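You operate a simulated robot arm through the tools that you are given. There is no shell and no other tool. Be economical: measure what you need, move in short steps, check, and stop when the job is done.

You run a simulated two-armed robot. Do the job below in one go: nothing can be reset, and whatever is moved stays where it is left.

## Task
Stack the purple lens marked "R120" from the top of the small table on top of the purple lens labelled "R75".

Only the result counts: the job must be done as asked and must still hold three seconds after the hand-in. Knocking over, shifting, dropping, spilling or breaking anything else fails it.

## Robot
Two 7-joint arms with two-finger parallel grippers on one trunk, on a base that drives. Base frame: it is fixed to the floor where the robot stands at the start and does not move with it; the origin is under the middle of the robot, x ahead of it, y to its left, z up. Lengths are in cm, angles in rad, forces in N, time in s.
The left shoulder is at the start at [6, 14.3, 92.5], the right one opposite. With the tool pointing down near the work surface each hand reaches from about 30 to 72 cm from the robot's upright axis, wherever it stands, measured 20 degrees to its own side. Payload 1.57 kg a hand.
The tool frame of a hand sits at the grasp point between the pads (the TCP): z along the fingers, y along the line on which they close. The tips reach 3 cm beyond it. The gripper opens to 11 cm. The fingers are 2.4 cm wide and 1.2 cm thick; the gripper's body (4.8 by 11.2 cm) begins 7.8 cm behind the TCP.
Orientation is that of the tool frame in the base frame, as a unit quaternion [w, x, y, z]. With the fingers straight down and closing along the base's y, the tool's x points along the base's -x, its y along +y and its z along -z.

## Interface
- The arms move only by the tool drive_tool. It takes "left_deltas", "right_deltas" or both (then of equal length, played together; a hand with none holds still); each is a list of rows, each a list of 7 numbers: the shift along the tool's x, y, z in mm, then the turn, a rotation vector about the tool's x, y, z in degrees, then the closure, from 0 (fully open) to 1 (shut). In form: [[dx, dy, dz, rx, ry, rz, fingers], ...]. A call has 1 to 10 rows; each row shifts and turns the commanded pose from where the row before left it, along the tool's axes as they then stand. Each row takes 0.2 s and may step no farther than 5 cm and 0.15 rad from the row before; otherwise, or with a gripper value out of range, the whole call is refused. Where a pose cannot be reached the arm comes as near as it can. A force on the tool above 40 N (or 10 N above the force at the start of the call, whichever is more), or a blocked arm, ends the call early, and 0.2 s more pass. The fingers move at their own pace (about 4.5 cm/s each) and stop on an object; they squeeze with about 42 N. The grip force told is the motor's: it shows also when the fingers shut on nothing. Time passes only in rows, and 0.2 s behind the last, so rows that do not move let the fingers close. It gives the time, the measured TCP pose, the force on the tool (base axes), the opening and the grip force at its end, in the units of the frame above (readings bear some noise).
- Cameras (640 x 400 px; columns grow to the right, rows downward): "scene" is now at [4.34, -3.7, 153.72]; the picture's right is [-0.45, -0.89, 0.00], its down [-0.64, 0.32, -0.70] and it looks along [0.62, -0.31, -0.72] (base axes); focal length 281 px, centre (320, 200). "left" rides on the left gripper at [7, -1.6, -14.1] in its tool frame; the picture's right is [0.23, 0.97, 0.00], its down [-0.86, 0.20, -0.48] and it looks along [-0.47, 0.11, 0.88] (tool axes); focal length 222 px, centre (320, 200). "right" rides on the right gripper at [7, 1.6, -14.1] in its tool frame; the picture's right is [-0.23, 0.97, 0.00], its down [-0.86, -0.20, -0.48] and it looks along [-0.47, -0.11, 0.88] (tool axes); focal length 222 px, centre (320, 200). There is no depth. A picture from a camera that has moved, and an enlarged one, comes with that camera's place and axes in the base frame and with its lens.
- capture(camera): a new picture of that camera. The clock stands still meanwhile.
- raise_lower(by): slides the trunk up (or, below 0, down) by that many cm; the arms and the scene camera ride with it, the base frame stays. It gives what a move gives, with no picture.
- roll_base(legs): drives the robot by 1 to 6 legs, each [ahead, left, turn to the left] in cm, cm and rad, along the robot's own axes; the way and the turn of a leg run together, so that a leg with both is an arc; at most 150 cm and 3.142 rad a leg. The arms and the cameras ride along, it lands a little off, and it stops where it bumps. It gives what a move gives.
- head_to(pan, tilt): turns the head with the scene camera to pan (to the left, within 1.501 rad either way) and tilt (down, from -0.506 to 1.204), counted from straight ahead of the robot. It gives what a move gives.
- close_up(camera, box): a new picture of the part [left, top, right, bottom] of that camera's present view, enlarged. The clock stands still meanwhile.
- close_job(): hands the job in; it is judged then, once.

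Work in short steps. Places have to be worked out from the pictures, the camera data and where the tool is seen: move nearer, look again, correct. Check each grasp and each placing, and mend what went wrong. You have 120 turns and 108 pictures in all, those below and enlarged ones among them. Open the grippers and draw the arms clear of the work before you hand the job in, unless the task says otherwise; then end with one line.

The tools are called after "Emit:" as name(argument=value, ...) on one line, values as JSON. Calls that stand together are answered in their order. drive_tool: Moves the arms, as the interface text tells. Its arguments: {"type":"object","properties":{"left_deltas":{"type":"array","items":{"type":"array","items":{"type":"number"}}},"right_deltas":{"type":"array","items":{"type":"array","items":{"type":"number"}}}},"required":[]} The other tools are called the same way: raise_lower (by) slides the trunk up or down; roll_base (legs) drives the base; head_to (pan, tilt) turns the head that bears the scene camera; capture (camera) takes a picture; close_up (camera, box) takes an enlarged picture of a part of a camera's view; close_job () hands the job in.

At the start:

```text
time_s: 0.0
left_tcp_pos: [46.19, -0.87, 108.42]
left_ee_rot: [0.001, 0.0, 1.0, 0.0]
left_wrist_force: [-0.3, -0.6, -0.1]
left_gripper_width: 10.97
left_gripper_force: 0.0
right_tcp_pos: [31.18, -33.87, 111.68]
right_ee_rot: [0.0, 0.0, 1.0, 0.001]
right_wrist_force: [0.5, 0.5, -1.4]
right_gripper_width: 11.01
right_gripper_force: 0.0
trunk travel left (down, up): [-52.4, 6.6]
robot x, y, heading: [0.2, -0.27, 0.004]
head pan, tilt: [-0.466, 0.801]
```

scene: 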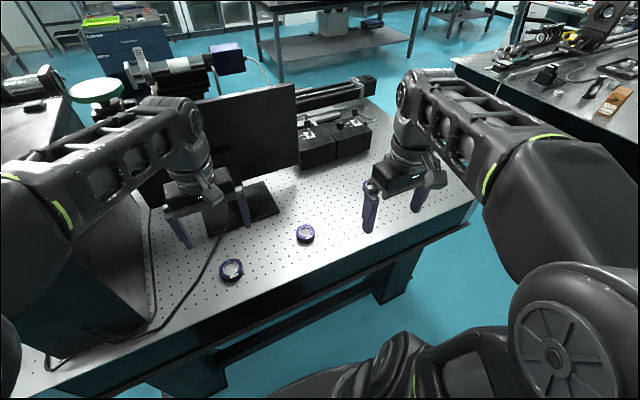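
right: 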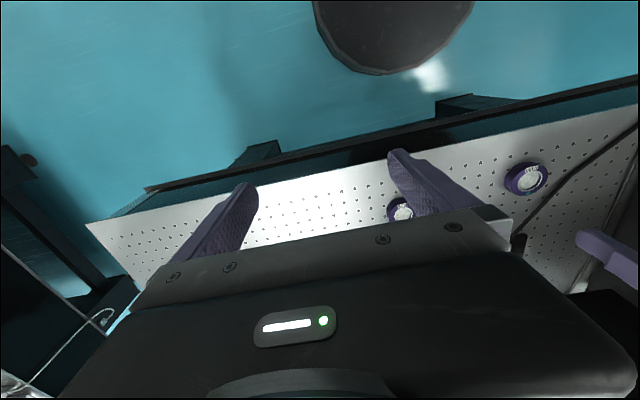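
left: 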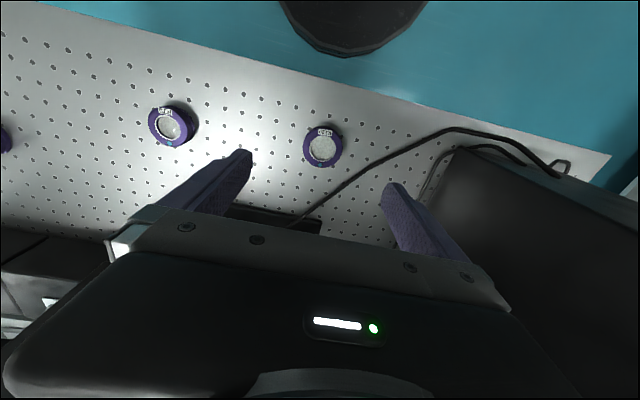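

Two or three purple lenses are in view; I enlarge the views to read their labels.

Emit:
close_up(camera="left", box=[130, 80, 370, 230])

Emit:
close_up(camera="scene", box=[200, 200, 360, 300])

Emit:
close_up(camera="right", box=[360, 130, 600, 280])

```text
2.67 times, centred on (250, 155) of left
camera zoom: at [39.22, -2.47, 122.46], right [-0.23, 0.97, 0.0], down [0.85, 0.2, 0.48], along [0.47, 0.11, -0.88], focal length 592 px, centre (507, 320)
```

zoom: 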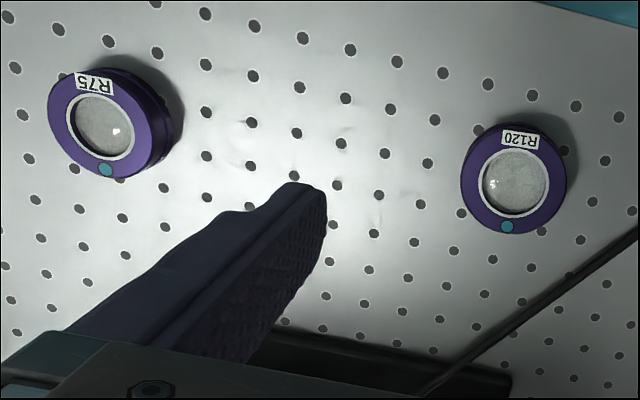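

```text
4.00 times, centred on (280, 250) of scene
camera zoom: at [4.34, -3.7, 153.72], right [-0.45, -0.89, 0.0], down [-0.64, 0.32, -0.7], along [0.62, -0.31, -0.72], focal length 1123 px, centre (480, 0)
```

zoom: 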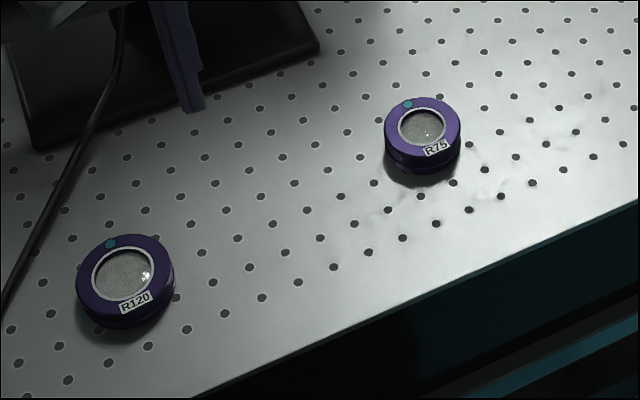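

```text
2.67 times, centred on (480, 205) of right
camera zoom: at [24.2, -32.29, 125.76], right [0.23, 0.97, 0.0], down [0.86, -0.2, 0.48], along [0.47, -0.11, -0.88], focal length 592 px, centre (-107, 187)
```

zoom: 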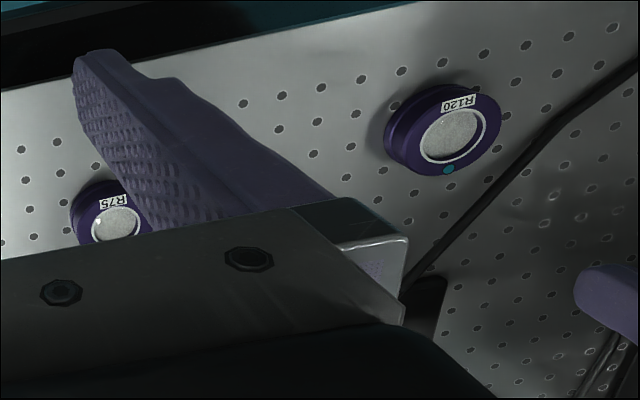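

R120 is at about (47.5, 0) and R75 at about (49.7, -21.7), with tops near z 90. I move the left hand above R120, half close it and look again.

Emit:
drive_tool(left_deltas=[[-7, 5, 20, 0, 0, 0, 0.2], [-7, 4, 30, 0, 0, 0, 0.2], [0, 0, 20, 0, 0, 0, 0.2], [0, 0, 0, 0, 0, 0, 0.2]])

Emit:
capture(camera="left")

Emit:
close_up(camera="scene", box=[150, 180, 310, 280])

```text
time_s: 1.0
left_tcp_pos: [47.71, 0.07, 101.45]
left_ee_rot: [0.001, -0.001, 1.0, 0.0]
left_wrist_force: [-0.7, -0.2, -0.7]
left_gripper_width: 8.79
left_gripper_force: 0.0
right_tcp_pos: [31.31, -33.85, 111.66]
right_ee_rot: [0.0, 0.0, 1.0, 0.001]
right_wrist_force: [0.1, -1.0, 0.1]
right_gripper_width: 11.03
right_gripper_force: 0.2
trunk travel left (down, up): [-52.4, 6.6]
robot x, y, heading: [0.03, -0.09, -0.003]
head pan, tilt: [-0.466, 0.801]
```

```text
101 pictures are left
camera left: at [40.69, -1.54, 115.52], right [-0.23, 0.97, 0.0], down [0.85, 0.2, 0.48], along [0.47, 0.11, -0.88], focal length 222 px, centre (320, 200)
```

left: 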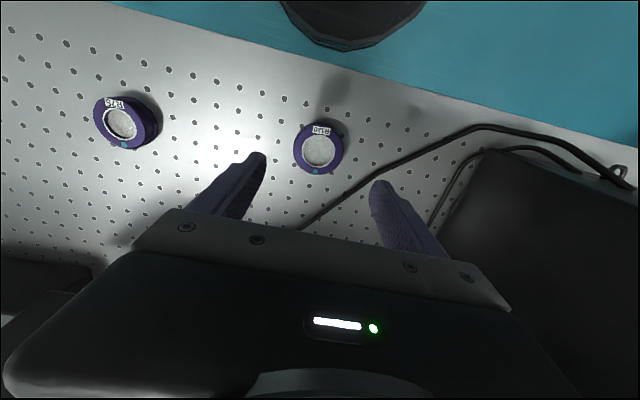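

```text
4.00 times, centred on (230, 230) of scene
camera zoom: at [4.33, -3.7, 153.72], right [-0.45, -0.89, 0.0], down [-0.64, 0.32, -0.7], along [0.62, -0.31, -0.72], focal length 1123 px, centre (680, 80)
```

zoom: 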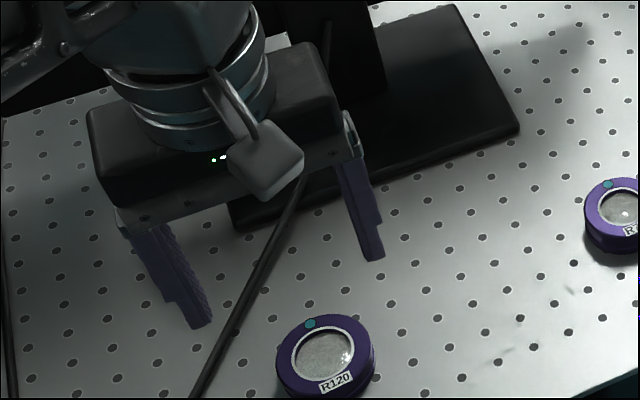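

R120's top is at about (47.7, -0.1), right under the TCP, and is roughly 2 cm thick. I turn the hand about 24° to line up with the cable and come partway down.

Emit:
drive_tool(left_deltas=[[0, 0, 0, 0, 0, -8, 0.25], [0, 0, 0, 0, 0, -8, 0.25], [0, 0, 0, 0, 0, -8, 0.25], [0, 0, 30, 0, 0, 0, 0.25], [0, 0, 30, 0, 0, 0, 0.25], [0, 0, 0, 0, 0, 0, 0.25]])

Emit:
capture(camera="left")

Emit:
close_up(camera="scene", box=[150, 200, 310, 300])

```text
time_s: 2.4
left_tcp_pos: [47.75, -0.23, 95.64]
left_ee_rot: [0.001, -0.207, 0.978, 0.0]
left_wrist_force: [0.5, -0.4, -0.7]
left_gripper_width: 8.25
left_gripper_force: 0.0
right_tcp_pos: [31.24, -33.92, 111.61]
right_ee_rot: [0.0, 0.0, 1.0, 0.0]
right_wrist_force: [0.1, -0.2, 0.1]
right_gripper_width: 10.98
right_gripper_force: 0.0
trunk travel left (down, up): [-52.4, 6.6]
robot x, y, heading: [0.16, -0.21, 0.001]
head pan, tilt: [-0.466, 0.801]
```

```text
99 pictures are left
camera left: at [42.09, -4.46, 109.6], right [-0.6, 0.8, 0.0], down [0.7, 0.53, 0.48], along [0.38, 0.29, -0.88], focal length 222 px, centre (320, 200)
```

left: 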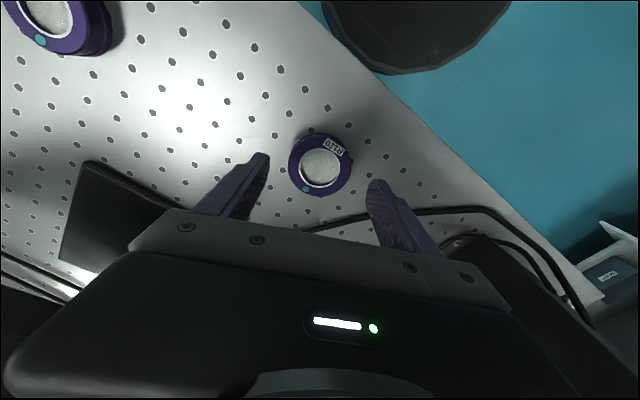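

```text
4.00 times, centred on (230, 250) of scene
camera zoom: at [4.33, -3.69, 153.72], right [-0.45, -0.89, 0.0], down [-0.64, 0.32, -0.7], along [0.62, -0.31, -0.72], focal length 1123 px, centre (680, 0)
```

zoom: 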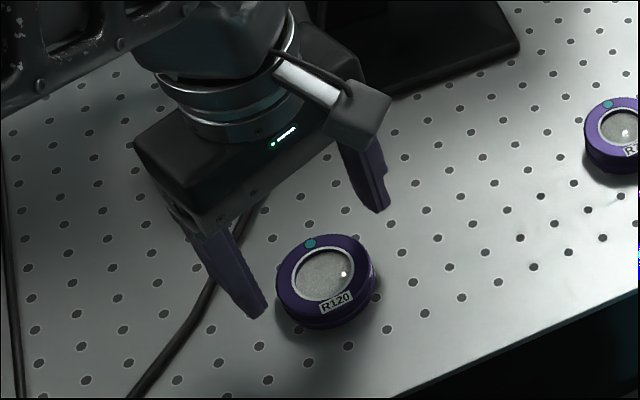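

The lens works out at (47.8, -0.24), matching the TCP, and the cable is clear. I descend to a tip height of about 88.5.

Emit:
drive_tool(left_deltas=[[0, 0, 20, 0, 0, 0, 0.25], [0, 0, 15, 0, 0, 0, 0.25], [0, 0, 6, 0, 0, 0, 0.25], [0, 0, 0, 0, 0, 0, 0.25]])

Emit:
close_up(camera="scene", box=[170, 220, 290, 295])

Emit:
capture(camera="left")

```text
time_s: 3.4
left_tcp_pos: [47.56, 0.0, 91.4]
left_ee_rot: [-0.001, -0.208, 0.978, 0.0]
left_wrist_force: [-0.2, 0.6, -0.9]
left_gripper_width: 8.26
left_gripper_force: 0.1
right_tcp_pos: [31.35, -33.92, 111.6]
right_ee_rot: [0.0, 0.0, 1.0, 0.0]
right_wrist_force: [0.2, -0.1, 0.0]
right_gripper_width: 10.99
right_gripper_force: 0.1
trunk travel left (down, up): [-52.4, 6.6]
robot x, y, heading: [-0.25, 0.05, -0.003]
head pan, tilt: [-0.466, 0.801]
```

```text
5.33 times, centred on (230, 258) of scene
camera zoom: at [4.34, -3.69, 153.72], right [-0.45, -0.89, 0.0], down [-0.64, 0.32, -0.7], along [0.62, -0.31, -0.72], focal length 1498 px, centre (800, -107)
```

zoom: 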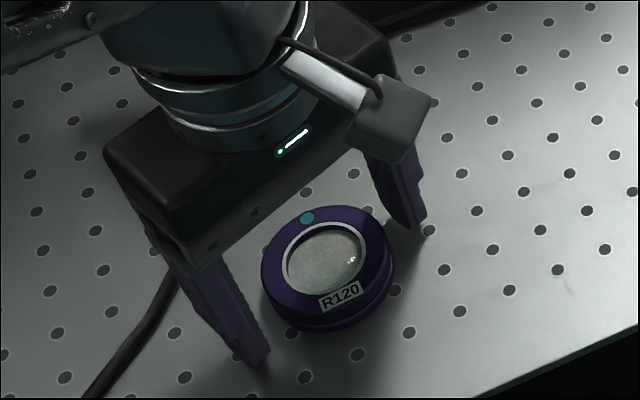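

```text
96 pictures are left
camera left: at [41.92, -4.27, 105.44], right [-0.6, 0.8, 0.0], down [0.7, 0.53, 0.48], along [0.38, 0.29, -0.88], focal length 222 px, centre (320, 200)
```

left: 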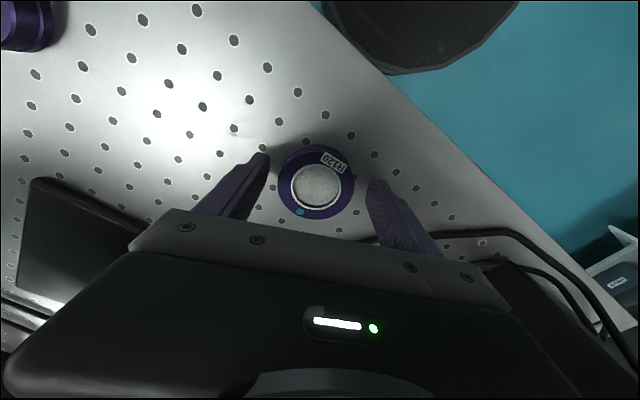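

The lens sits between the fingers, about 3 mm off toward -y. I nudge across and close.

Emit:
drive_tool(left_deltas=[[0, -2.5, 0, 0, 0, 0, 0.35], [0, 0, 0, 0, 0, 0, 0.5], [0, 0, 0, 0, 0, 0, 0.7], [0, 0, 0, 0, 0, 0, 0.7], [0, 0, 0, 0, 0, 0, 0.7]])

Emit:
close_up(camera="scene", box=[170, 220, 290, 295])

```text
time_s: 4.6
left_tcp_pos: [47.65, -0.22, 91.35]
left_ee_rot: [0.0, -0.208, 0.978, 0.0]
left_wrist_force: [-0.4, -0.2, 0.2]
left_gripper_width: 5.81
left_gripper_force: 41.8
right_tcp_pos: [31.31, -33.92, 111.56]
right_ee_rot: [0.001, -0.001, 1.0, 0.001]
right_wrist_force: [0.7, 0.0, 0.1]
right_gripper_width: 11.03
right_gripper_force: 0.0
trunk travel left (down, up): [-52.4, 6.6]
robot x, y, heading: [-0.01, 0.2, -0.001]
head pan, tilt: [-0.466, 0.801]
```

```text
5.33 times, centred on (230, 258) of scene
camera zoom: at [4.35, -3.7, 153.72], right [-0.45, -0.89, 0.0], down [-0.64, 0.32, -0.7], along [0.62, -0.31, -0.72], focal length 1498 px, centre (800, -107)
```

zoom: 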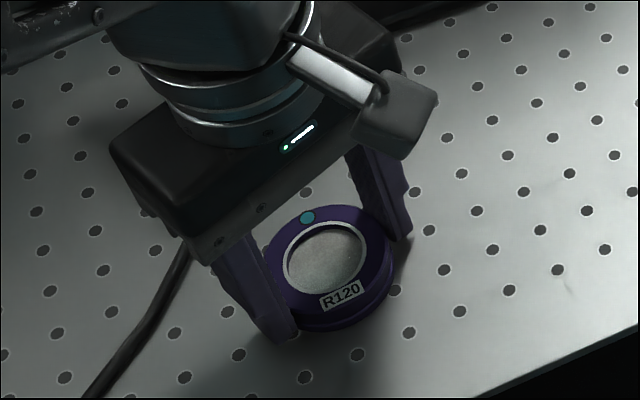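

Gripped at 5.8 cm with 42 N. I lift straight up, undo the turn and look.

Emit:
drive_tool(left_deltas=[[0, 0, -20, 0, 0, 0, 0.7], [0, 0, -30, 0, 0, 0, 0.7], [0, 0, -30, 0, 0, 8, 0.7], [0, 0, 0, 0, 0, 8, 0.7], [0, 0, 0, 0, 0, 8, 0.7], [0, 0, 0, 0, 0, 0, 0.7]])

Emit:
capture(camera="left")

Emit:
capture(camera="scene")

```text
time_s: 6.0
left_tcp_pos: [47.65, -0.2, 99.44]
left_ee_rot: [0.001, 0.001, 1.0, 0.001]
left_wrist_force: [-0.1, 0.6, -1.2]
left_gripper_width: 5.86
left_gripper_force: 41.9
right_tcp_pos: [31.32, -33.88, 111.58]
right_ee_rot: [0.001, -0.001, 1.0, 0.0]
right_wrist_force: [0.2, -0.2, -0.8]
right_gripper_width: 10.98
right_gripper_force: 0.0
trunk travel left (down, up): [-52.4, 6.6]
robot x, y, heading: [-0.14, -0.32, -0.001]
head pan, tilt: [-0.466, 0.801]
```

```text
94 pictures are left
camera left: at [40.74, -1.77, 113.39], right [-0.23, 0.97, 0.0], down [0.85, 0.2, 0.48], along [0.47, 0.11, -0.88], focal length 222 px, centre (320, 200)
```

left: 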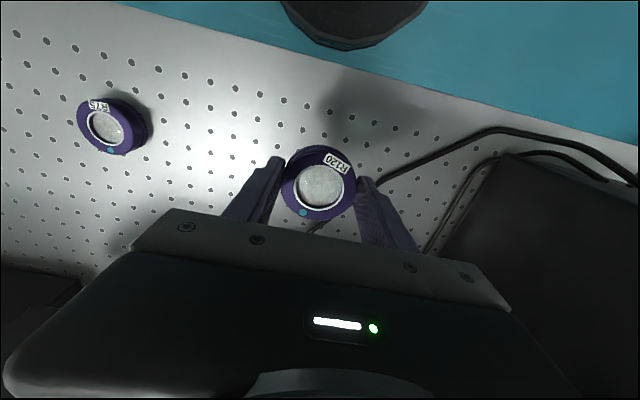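

```text
93 pictures are left
camera scene: at [4.36, -3.71, 153.72], right [-0.45, -0.89, 0.0], down [-0.64, 0.32, -0.7], along [0.62, -0.31, -0.72], focal length 281 px, centre (320, 200)
```

scene: 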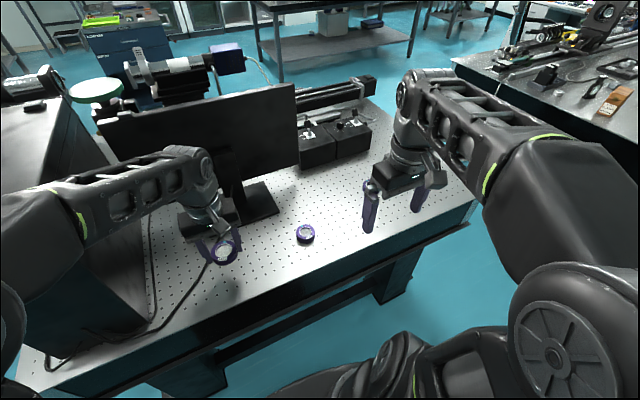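

The lens is held level and centred on the TCP, and R75 is at about (49.9, -21.8). I carry it across high up to just above R75.

Emit:
drive_tool(left_deltas=[[-2, -30, 0, 0, 0, 0, 0.7], [-4, -36, 0, 0, 0, 0, 0.7], [-4, -36, 0, 0, 0, 0, 0.7], [-4, -36, 0, 0, 0, 0, 0.7], [-4, -36, 0, 0, 0, 0, 0.7], [-4, -26, 0, 0, 0, 0, 0.7], [0, -16, 0, 0, 0, 0, 0.7], [0, 0, 0, 0, 0, 0, 0.7]])

Emit:
capture(camera="left")

Emit:
close_up(camera="scene", box=[230, 170, 390, 270])

Emit:
capture(camera="right")

```text
time_s: 7.8
left_tcp_pos: [49.65, -20.24, 99.38]
left_ee_rot: [0.002, -0.001, 1.0, -0.003]
left_wrist_force: [0.2, 0.8, -0.4]
left_gripper_width: 5.84
left_gripper_force: 41.7
left hand out of reach, approached as far as the arm can: row 6, 7
right_tcp_pos: [31.29, -33.9, 111.58]
right_ee_rot: [0.0, 0.0, 1.0, -0.001]
right_wrist_force: [0.4, -0.1, -0.5]
right_gripper_width: 10.98
right_gripper_force: 0.1
trunk travel left (down, up): [-52.4, 6.6]
robot x, y, heading: [0.22, -0.31, -0.0]
head pan, tilt: [-0.466, 0.801]
```

```text
92 pictures are left
camera left: at [42.77, -21.73, 113.48], right [-0.23, 0.97, -0.01], down [0.85, 0.2, 0.48], along [0.47, 0.1, -0.88], focal length 222 px, centre (320, 200)
```

left: 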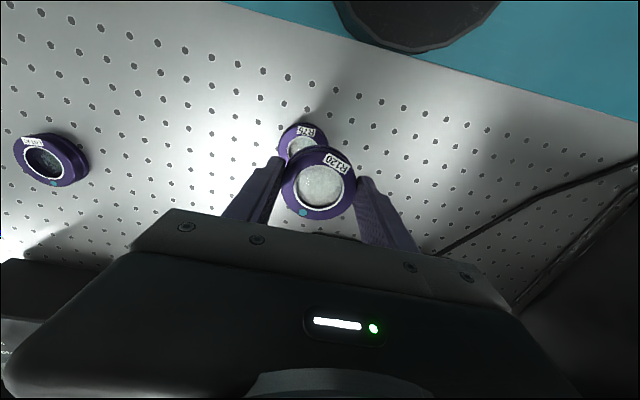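

```text
4.00 times, centred on (310, 220) of scene
camera zoom: at [4.35, -3.71, 153.72], right [-0.45, -0.89, 0.0], down [-0.64, 0.32, -0.7], along [0.62, -0.31, -0.72], focal length 1123 px, centre (360, 120)
```

zoom: 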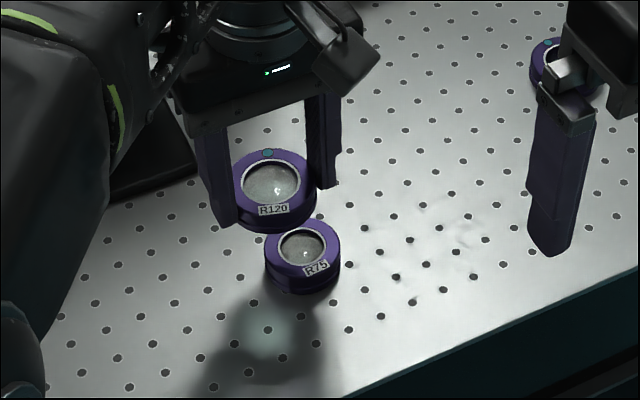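

```text
90 pictures are left
camera right: at [24.21, -32.3, 125.76], right [0.23, 0.97, 0.0], down [0.86, -0.2, 0.48], along [0.47, -0.11, -0.88], focal length 222 px, centre (320, 200)
```

right: 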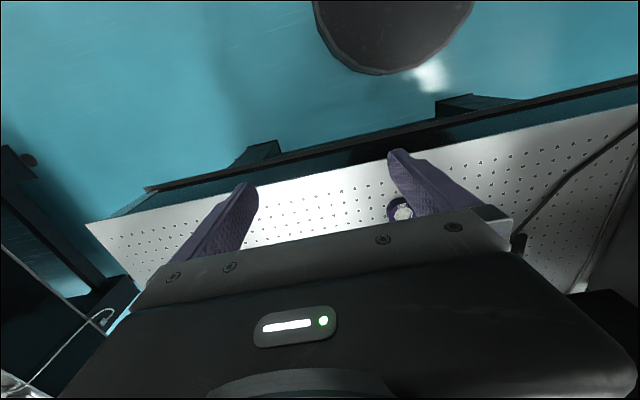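

The left arm ran out of reach at y -20.2. I enlarge the third lens to make sure it isn't another candidate, and then slide the base right by 6 cm, parallel to the table edge.

Emit:
close_up(camera="left", box=[0, 110, 128, 190])

Emit:
roll_base(legs=[[0, -6, 0]])

Emit:
capture(camera="left")

```text
5.00 times, centred on (64, 150) of left
camera zoom: at [42.77, -21.73, 113.48], right [-0.23, 0.97, -0.01], down [0.85, 0.2, 0.48], along [0.47, 0.1, -0.88], focal length 1111 px, centre (1600, 450)
```

zoom: 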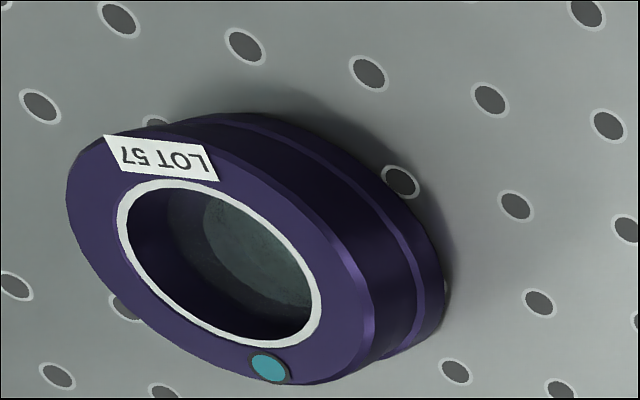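

```text
time_s: 8.8
left_tcp_pos: [49.67, -26.24, 99.29]
left_ee_rot: [0.003, 0.0, 1.0, -0.002]
left_wrist_force: [-0.3, 0.0, -2.0]
left_gripper_width: 5.85
left_gripper_force: 42.2
right_tcp_pos: [31.29, -40.07, 111.57]
right_ee_rot: [0.0, 0.0, 1.0, 0.002]
right_wrist_force: [0.5, -0.1, 0.2]
right_gripper_width: 10.98
right_gripper_force: 0.0
trunk travel left (down, up): [-52.4, 6.6]
robot x, y, heading: [-0.02, -5.85, 0.002]
head pan, tilt: [-0.466, 0.801]
```

```text
88 pictures are left
camera left: at [42.78, -27.87, 113.45], right [-0.23, 0.97, 0.0], down [0.85, 0.2, 0.48], along [0.47, 0.11, -0.88], focal length 222 px, centre (320, 200)
```

left: 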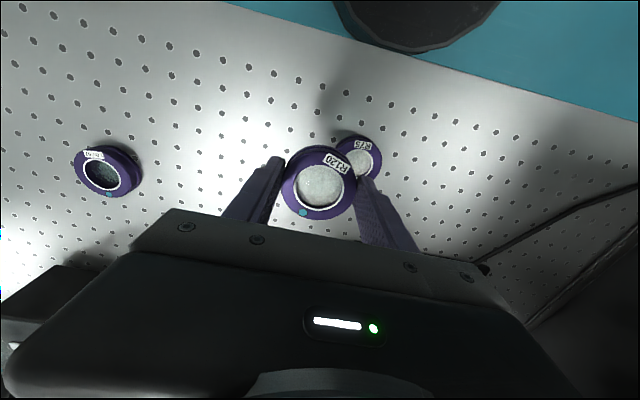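

The third lens is "LOT 57", so it's not involved. I enlarge the view of R75 to refine where its centre is.

Emit:
close_up(camera="left", box=[280, 120, 408, 200])

Emit:
capture(camera="scene")

Emit:
close_up(camera="scene", box=[220, 200, 348, 280])

```text
5.00 times, centred on (344, 160) of left
camera zoom: at [42.78, -27.87, 113.45], right [-0.23, 0.97, 0.0], down [0.85, 0.2, 0.48], along [0.47, 0.11, -0.88], focal length 1111 px, centre (200, 400)
```

zoom: 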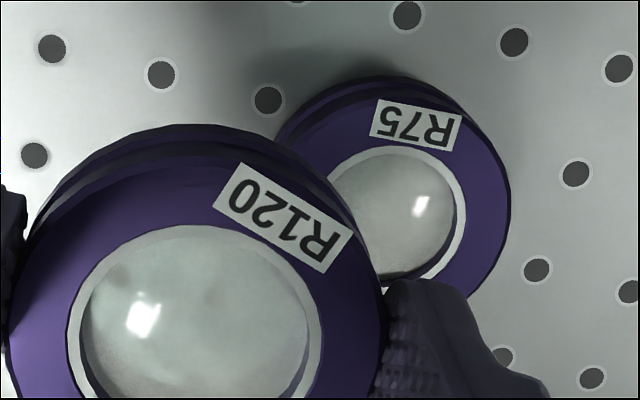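

```text
86 pictures are left
camera scene: at [4.36, -9.93, 153.71], right [-0.45, -0.89, 0.0], down [-0.64, 0.32, -0.69], along [0.62, -0.31, -0.72], focal length 281 px, centre (320, 200)
```

scene: 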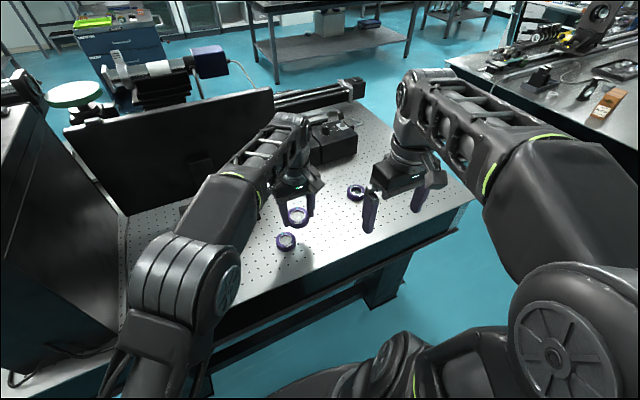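

```text
5.00 times, centred on (284, 240) of scene
camera zoom: at [4.36, -9.93, 153.71], right [-0.45, -0.89, 0.0], down [-0.64, 0.32, -0.69], along [0.62, -0.31, -0.72], focal length 1404 px, centre (500, 0)
```

zoom: 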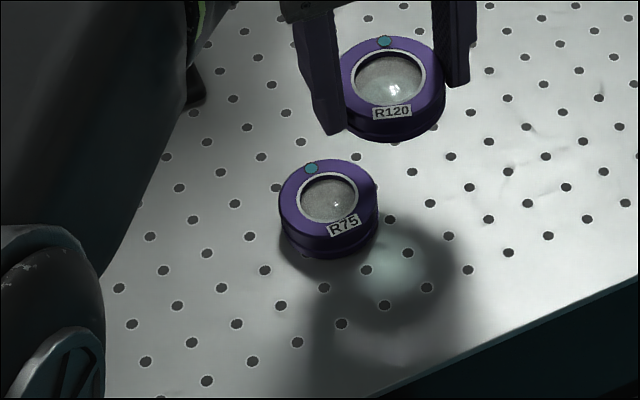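

R75's centre comes out at (49.9, -21.85), and it's slightly smaller than R120. I enlarge the held lens to fix its offset from the TCP.

Emit:
close_up(camera="left", box=[256, 140, 384, 220])

```text
5.00 times, centred on (320, 180) of left
camera zoom: at [42.78, -27.87, 113.45], right [-0.23, 0.97, 0.0], down [0.85, 0.2, 0.48], along [0.47, 0.11, -0.88], focal length 1111 px, centre (320, 300)
```

zoom: 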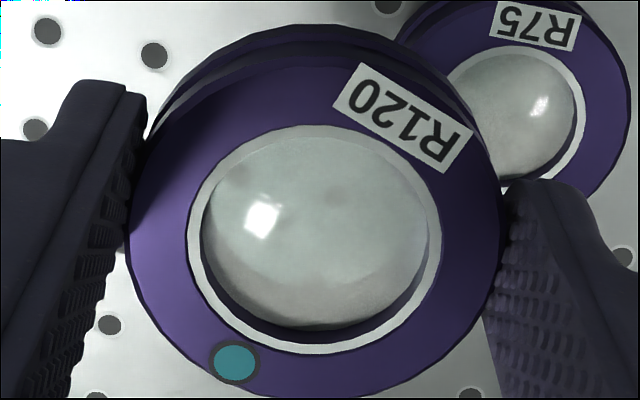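

The held lens centre is about 0.3 cm ahead of the TCP, so the hand needs about (-0.2, +4.4) cm to sit over R75. I move most of that first, since the commanded pose may differ from the measured one.

Emit:
drive_tool(left_deltas=[[1, 15, 0, 0, 0, 0, 0.7], [1, 15, 0, 0, 0, 0, 0.7], [0, 0, 0, 0, 0, 0, 0.7]])

```text
time_s: 9.6
left_tcp_pos: [49.55, -23.32, 99.55]
left_ee_rot: [0.003, 0.0, 1.0, -0.003]
left_wrist_force: [-0.1, -0.7, -1.3]
left_gripper_width: 5.85
left_gripper_force: 42.2
right_tcp_pos: [31.26, -39.95, 111.62]
right_ee_rot: [0.0, 0.0, 1.0, 0.0]
right_wrist_force: [-0.1, -1.0, 0.0]
right_gripper_width: 10.99
right_gripper_force: 0.1
trunk travel left (down, up): [-52.4, 6.6]
robot x, y, heading: [0.1, -5.94, -0.001]
head pan, tilt: [-0.466, 0.801]
```

The shift followed as commanded. I finish the y move and come down 3 cm, leaving about 3 cm of clearance, then check.

Emit:
drive_tool(left_deltas=[[0, 14, 0, 0, 0, 0, 0.7], [0, 0, 15, 0, 0, 0, 0.7], [0, 0, 15, 0, 0, 0, 0.7], [0, 0, 0, 0, 0, 0, 0.7]])

Emit:
close_up(camera="left", box=[240, 120, 400, 220])

Emit:
close_up(camera="scene", box=[220, 190, 348, 270])

Emit:
capture(camera="right")

```text
time_s: 10.6
left_tcp_pos: [49.43, -21.88, 96.62]
left_ee_rot: [0.003, 0.0, 1.0, -0.001]
left_wrist_force: [0.0, 0.1, -0.8]
left_gripper_width: 5.83
left_gripper_force: 41.8
right_tcp_pos: [31.4, -39.86, 111.66]
right_ee_rot: [0.0, -0.001, 1.0, 0.0]
right_wrist_force: [-0.1, 0.1, 0.4]
right_gripper_width: 11.02
right_gripper_force: 0.1
trunk travel left (down, up): [-52.4, 6.6]
robot x, y, heading: [0.41, -5.98, -0.002]
head pan, tilt: [-0.466, 0.801]
```

```text
4.00 times, centred on (320, 170) of left
camera zoom: at [42.55, -23.4, 110.62], right [-0.23, 0.97, -0.01], down [0.85, 0.2, 0.48], along [0.47, 0.11, -0.88], focal length 888 px, centre (320, 320)
```

zoom: 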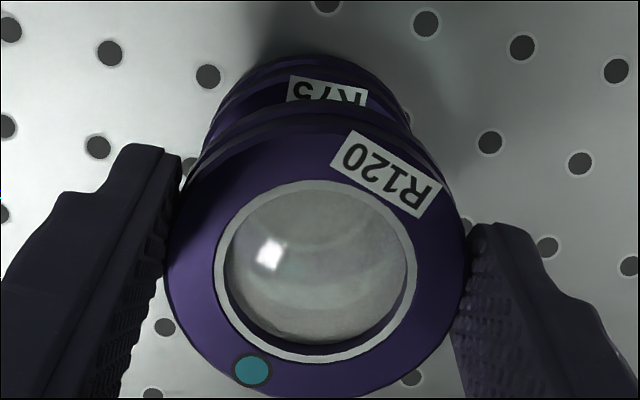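

```text
5.00 times, centred on (284, 230) of scene
camera zoom: at [4.35, -9.73, 153.72], right [-0.45, -0.89, 0.0], down [-0.64, 0.32, -0.7], along [0.62, -0.31, -0.72], focal length 1404 px, centre (500, 50)
```

zoom: 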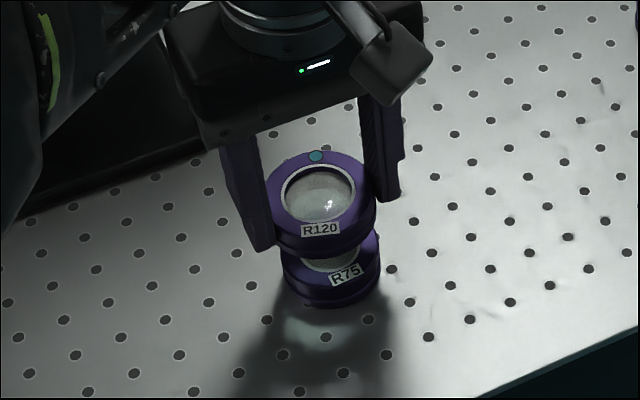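

```text
81 pictures are left
camera right: at [24.22, -38.32, 125.76], right [0.23, 0.97, 0.0], down [0.86, -0.2, 0.48], along [0.47, -0.11, -0.88], focal length 222 px, centre (320, 200)
```

right: 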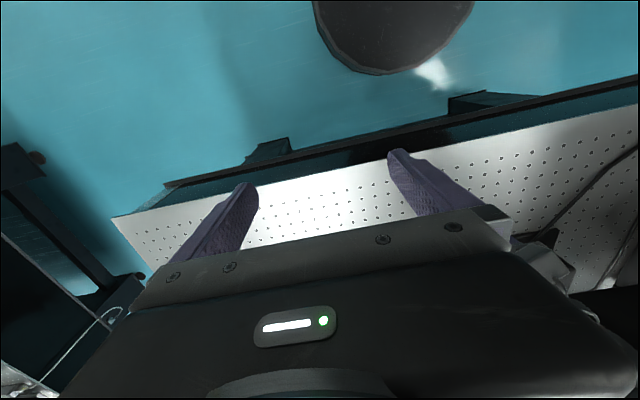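

Both views show the lenses lined up to within about 2 mm, with R75 slightly to -y. I correct 1.5 mm and descend in small steps.

Emit:
drive_tool(left_deltas=[[0, -1.5, 10, 0, 0, 0, 0.7], [0, 0, 10, 0, 0, 0, 0.7], [0, 0, 4, 0, 0, 0, 0.7], [0, 0, 0, 0, 0, 0, 0.7]])

Emit:
close_up(camera="scene", box=[240, 200, 336, 260])

Emit:
close_up(camera="left", box=[240, 120, 400, 220])

```text
time_s: 11.6
left_tcp_pos: [49.63, -21.96, 94.18]
left_ee_rot: [0.003, 0.001, 1.0, -0.002]
left_wrist_force: [-0.2, -0.3, -0.8]
left_gripper_width: 5.87
left_gripper_force: 41.4
right_tcp_pos: [31.26, -39.85, 111.57]
right_ee_rot: [0.0, -0.001, 1.0, 0.0]
right_wrist_force: [0.4, 0.3, -0.3]
right_gripper_width: 11.01
right_gripper_force: 0.1
trunk travel left (down, up): [-52.4, 6.6]
robot x, y, heading: [0.27, -6.23, -0.003]
head pan, tilt: [-0.466, 0.801]
```

```text
6.67 times, centred on (288, 230) of scene
camera zoom: at [4.35, -9.72, 153.72], right [-0.45, -0.89, 0.0], down [-0.64, 0.32, -0.7], along [0.62, -0.31, -0.72], focal length 1872 px, centre (533, 0)
```

zoom: 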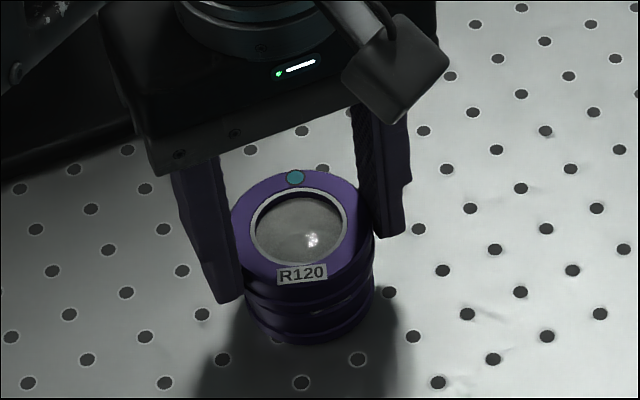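

```text
4.00 times, centred on (320, 170) of left
camera zoom: at [42.63, -23.52, 108.12], right [-0.23, 0.97, -0.01], down [0.85, 0.2, 0.48], along [0.47, 0.11, -0.88], focal length 888 px, centre (320, 320)
```

zoom: 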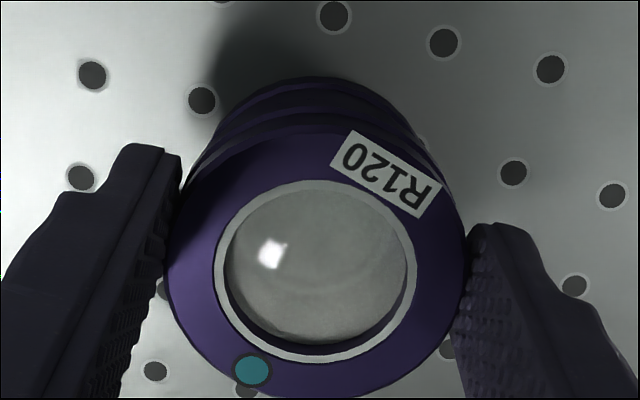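

The stack looks lined up with a small gap left. I lower in 1.5 mm steps, watching the force.

Emit:
drive_tool(left_deltas=[[0, 0, 1.5, 0, 0, 0, 0.7], [0, 0, 1.5, 0, 0, 0, 0.7], [0, 0, 0, 0, 0, 0, 0.7]])

Emit:
close_up(camera="scene", box=[240, 200, 336, 260])

```text
time_s: 12.4
left_tcp_pos: [49.54, -22.0, 93.75]
left_ee_rot: [0.002, 0.0, 1.0, -0.002]
left_wrist_force: [-0.5, 0.1, -0.9]
left_gripper_width: 5.82
left_gripper_force: 41.9
right_tcp_pos: [31.3, -39.81, 111.65]
right_ee_rot: [0.0, -0.001, 1.0, 0.0]
right_wrist_force: [0.6, 0.7, 0.3]
right_gripper_width: 11.01
right_gripper_force: 0.1
trunk travel left (down, up): [-52.4, 6.6]
robot x, y, heading: [-0.33, -6.36, -0.002]
head pan, tilt: [-0.466, 0.801]
```

```text
6.67 times, centred on (288, 230) of scene
camera zoom: at [4.35, -9.72, 153.72], right [-0.45, -0.89, 0.0], down [-0.64, 0.32, -0.7], along [0.62, -0.31, -0.72], focal length 1872 px, centre (533, 0)
```

zoom: 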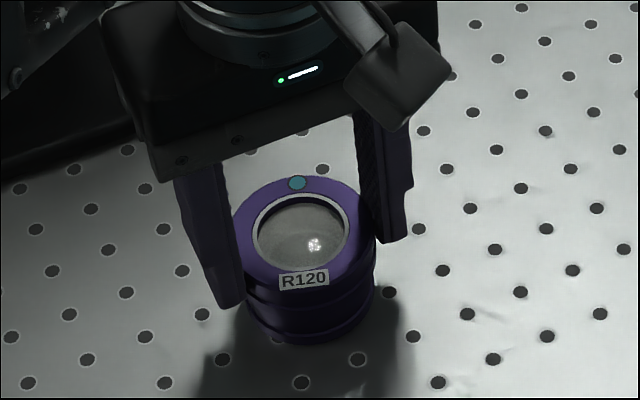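

There's no contact force yet, so I keep going down in small steps.

Emit:
drive_tool(left_deltas=[[0, 0, 1.2, 0, 0, 0, 0.7], [0, 0, 1.2, 0, 0, 0, 0.7], [0, 0, 0, 0, 0, 0, 0.7]])

```text
time_s: 13.2
left_tcp_pos: [49.61, -21.96, 93.61]
left_ee_rot: [0.003, 0.0, 1.0, -0.004]
left_wrist_force: [-0.6, -0.5, 9.2]
left_gripper_width: 5.82
left_gripper_force: 42.5
right_tcp_pos: [31.2, -39.88, 111.62]
right_ee_rot: [0.0, 0.001, 1.0, 0.0]
right_wrist_force: [-0.4, 0.6, 0.9]
right_gripper_width: 11.01
right_gripper_force: 0.1
trunk travel left (down, up): [-52.4, 6.6]
robot x, y, heading: [-0.21, -5.87, -0.0]
head pan, tilt: [-0.466, 0.801]
```

Contact at about 9 N: R120 is resting on R75. I ease up slightly, open and check before withdrawing.

Emit:
drive_tool(left_deltas=[[0, 0, -0.8, 0, 0, 0, 0.7], [0, 0, 0, 0, 0, 0, 0.45], [0, 0, 0, 0, 0, 0, 0.3], [0, 0, 0, 0, 0, 0, 0.2], [0, 0, 0, 0, 0, 0, 0.2]])

Emit:
close_up(camera="scene", box=[240, 200, 336, 260])

Emit:
close_up(camera="left", box=[240, 120, 400, 220])

```text
time_s: 14.4
left_tcp_pos: [49.71, -21.95, 93.56]
left_ee_rot: [0.003, 0.0, 1.0, -0.002]
left_wrist_force: [-0.1, -0.4, -0.1]
left_gripper_width: 8.79
left_gripper_force: 0.0
right_tcp_pos: [31.33, -39.96, 111.56]
right_ee_rot: [0.0, 0.0, 1.0, -0.001]
right_wrist_force: [0.0, -0.2, 1.3]
right_gripper_width: 10.99
right_gripper_force: 0.0
trunk travel left (down, up): [-52.4, 6.6]
robot x, y, heading: [-0.21, -5.98, 0.001]
head pan, tilt: [-0.466, 0.801]
```

```text
6.67 times, centred on (288, 230) of scene
camera zoom: at [4.35, -9.72, 153.72], right [-0.45, -0.89, 0.0], down [-0.64, 0.32, -0.7], along [0.62, -0.31, -0.72], focal length 1872 px, centre (533, 0)
```

zoom: 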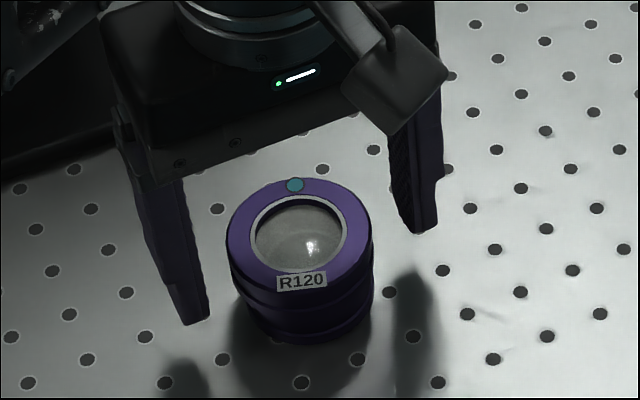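

```text
4.00 times, centred on (320, 170) of left
camera zoom: at [42.67, -23.49, 107.59], right [-0.23, 0.97, -0.01], down [0.85, 0.2, 0.48], along [0.47, 0.11, -0.88], focal length 888 px, centre (320, 320)
```

zoom: 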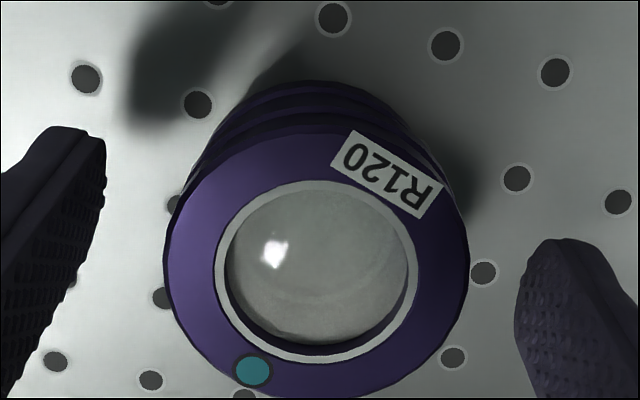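

The lens stays put and level on R75, with the fingers clear of it. I lift straight up and move the hand back to the left.

Emit:
drive_tool(left_deltas=[[0, 0, -15, 0, 0, 0, 0.2], [0, 0, -30, 0, 0, 0, 0.2], [0, 0, -40, 0, 0, 0, 0.1], [0, 0, -40, 0, 0, 0, 0], [0, 40, 0, 0, 0, 0, 0], [0, 40, 0, 0, 0, 0, 0], [0, 40, 0, 0, 0, 0, 0], [0, 0, 0, 0, 0, 0, 0]])

Emit:
capture(camera="scene")

Emit:
close_up(camera="scene", box=[240, 200, 336, 260])

Emit:
capture(camera="left")

```text
time_s: 16.2
left_tcp_pos: [49.49, -9.85, 103.27]
left_ee_rot: [0.003, 0.0, 1.0, -0.002]
left_wrist_force: [0.3, 0.1, 0.4]
left_gripper_width: 10.98
left_gripper_force: 0.0
left hand out of reach, approached as far as the arm can: row 4
right_tcp_pos: [31.37, -39.9, 111.64]
right_ee_rot: [0.0, 0.0, 1.0, -0.001]
right_wrist_force: [1.1, 0.1, 0.2]
right_gripper_width: 10.99
right_gripper_force: 0.1
trunk travel left (down, up): [-52.4, 6.6]
robot x, y, heading: [0.32, -5.86, -0.001]
head pan, tilt: [-0.466, 0.801]
```

```text
75 pictures are left
camera scene: at [4.37, -9.8, 153.71], right [-0.45, -0.89, 0.0], down [-0.64, 0.32, -0.69], along [0.62, -0.31, -0.72], focal length 281 px, centre (320, 200)
```

scene: 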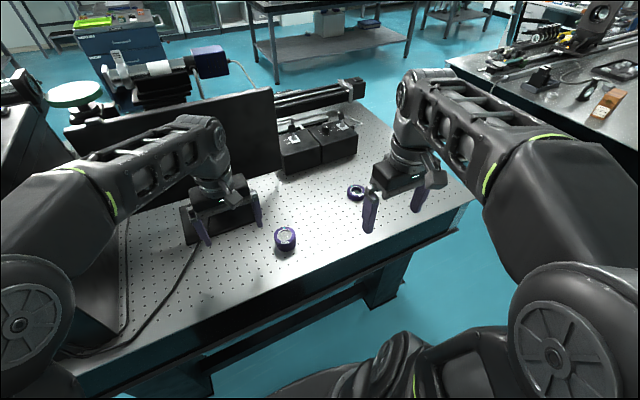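

```text
6.67 times, centred on (288, 230) of scene
camera zoom: at [4.37, -9.8, 153.71], right [-0.45, -0.89, 0.0], down [-0.64, 0.32, -0.69], along [0.62, -0.31, -0.72], focal length 1872 px, centre (533, 0)
```

zoom: 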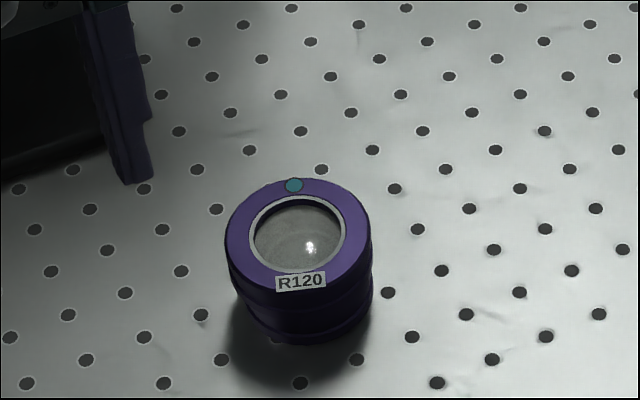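

```text
73 pictures are left
camera left: at [42.51, -11.45, 117.2], right [-0.23, 0.97, 0.0], down [0.85, 0.2, 0.48], along [0.47, 0.11, -0.88], focal length 222 px, centre (320, 200)
```

left: 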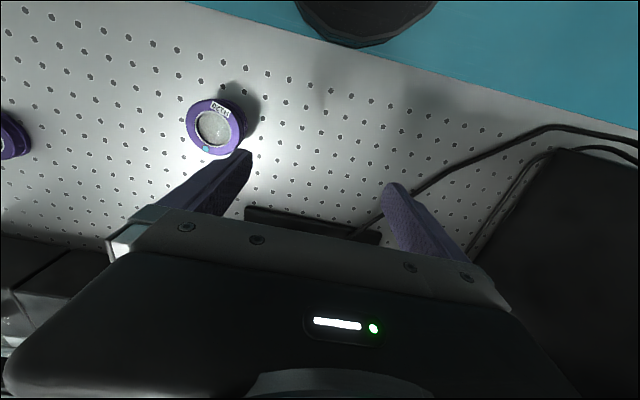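

The stack stands level and centred, the grippers are open and the arms are clear, so I hand it in.

Emit:
close_job()

```text
The job is handed in.
```

The R120 lens is stacked level and centred on the R75 lens; both grippers are open and the arms are clear of the work.
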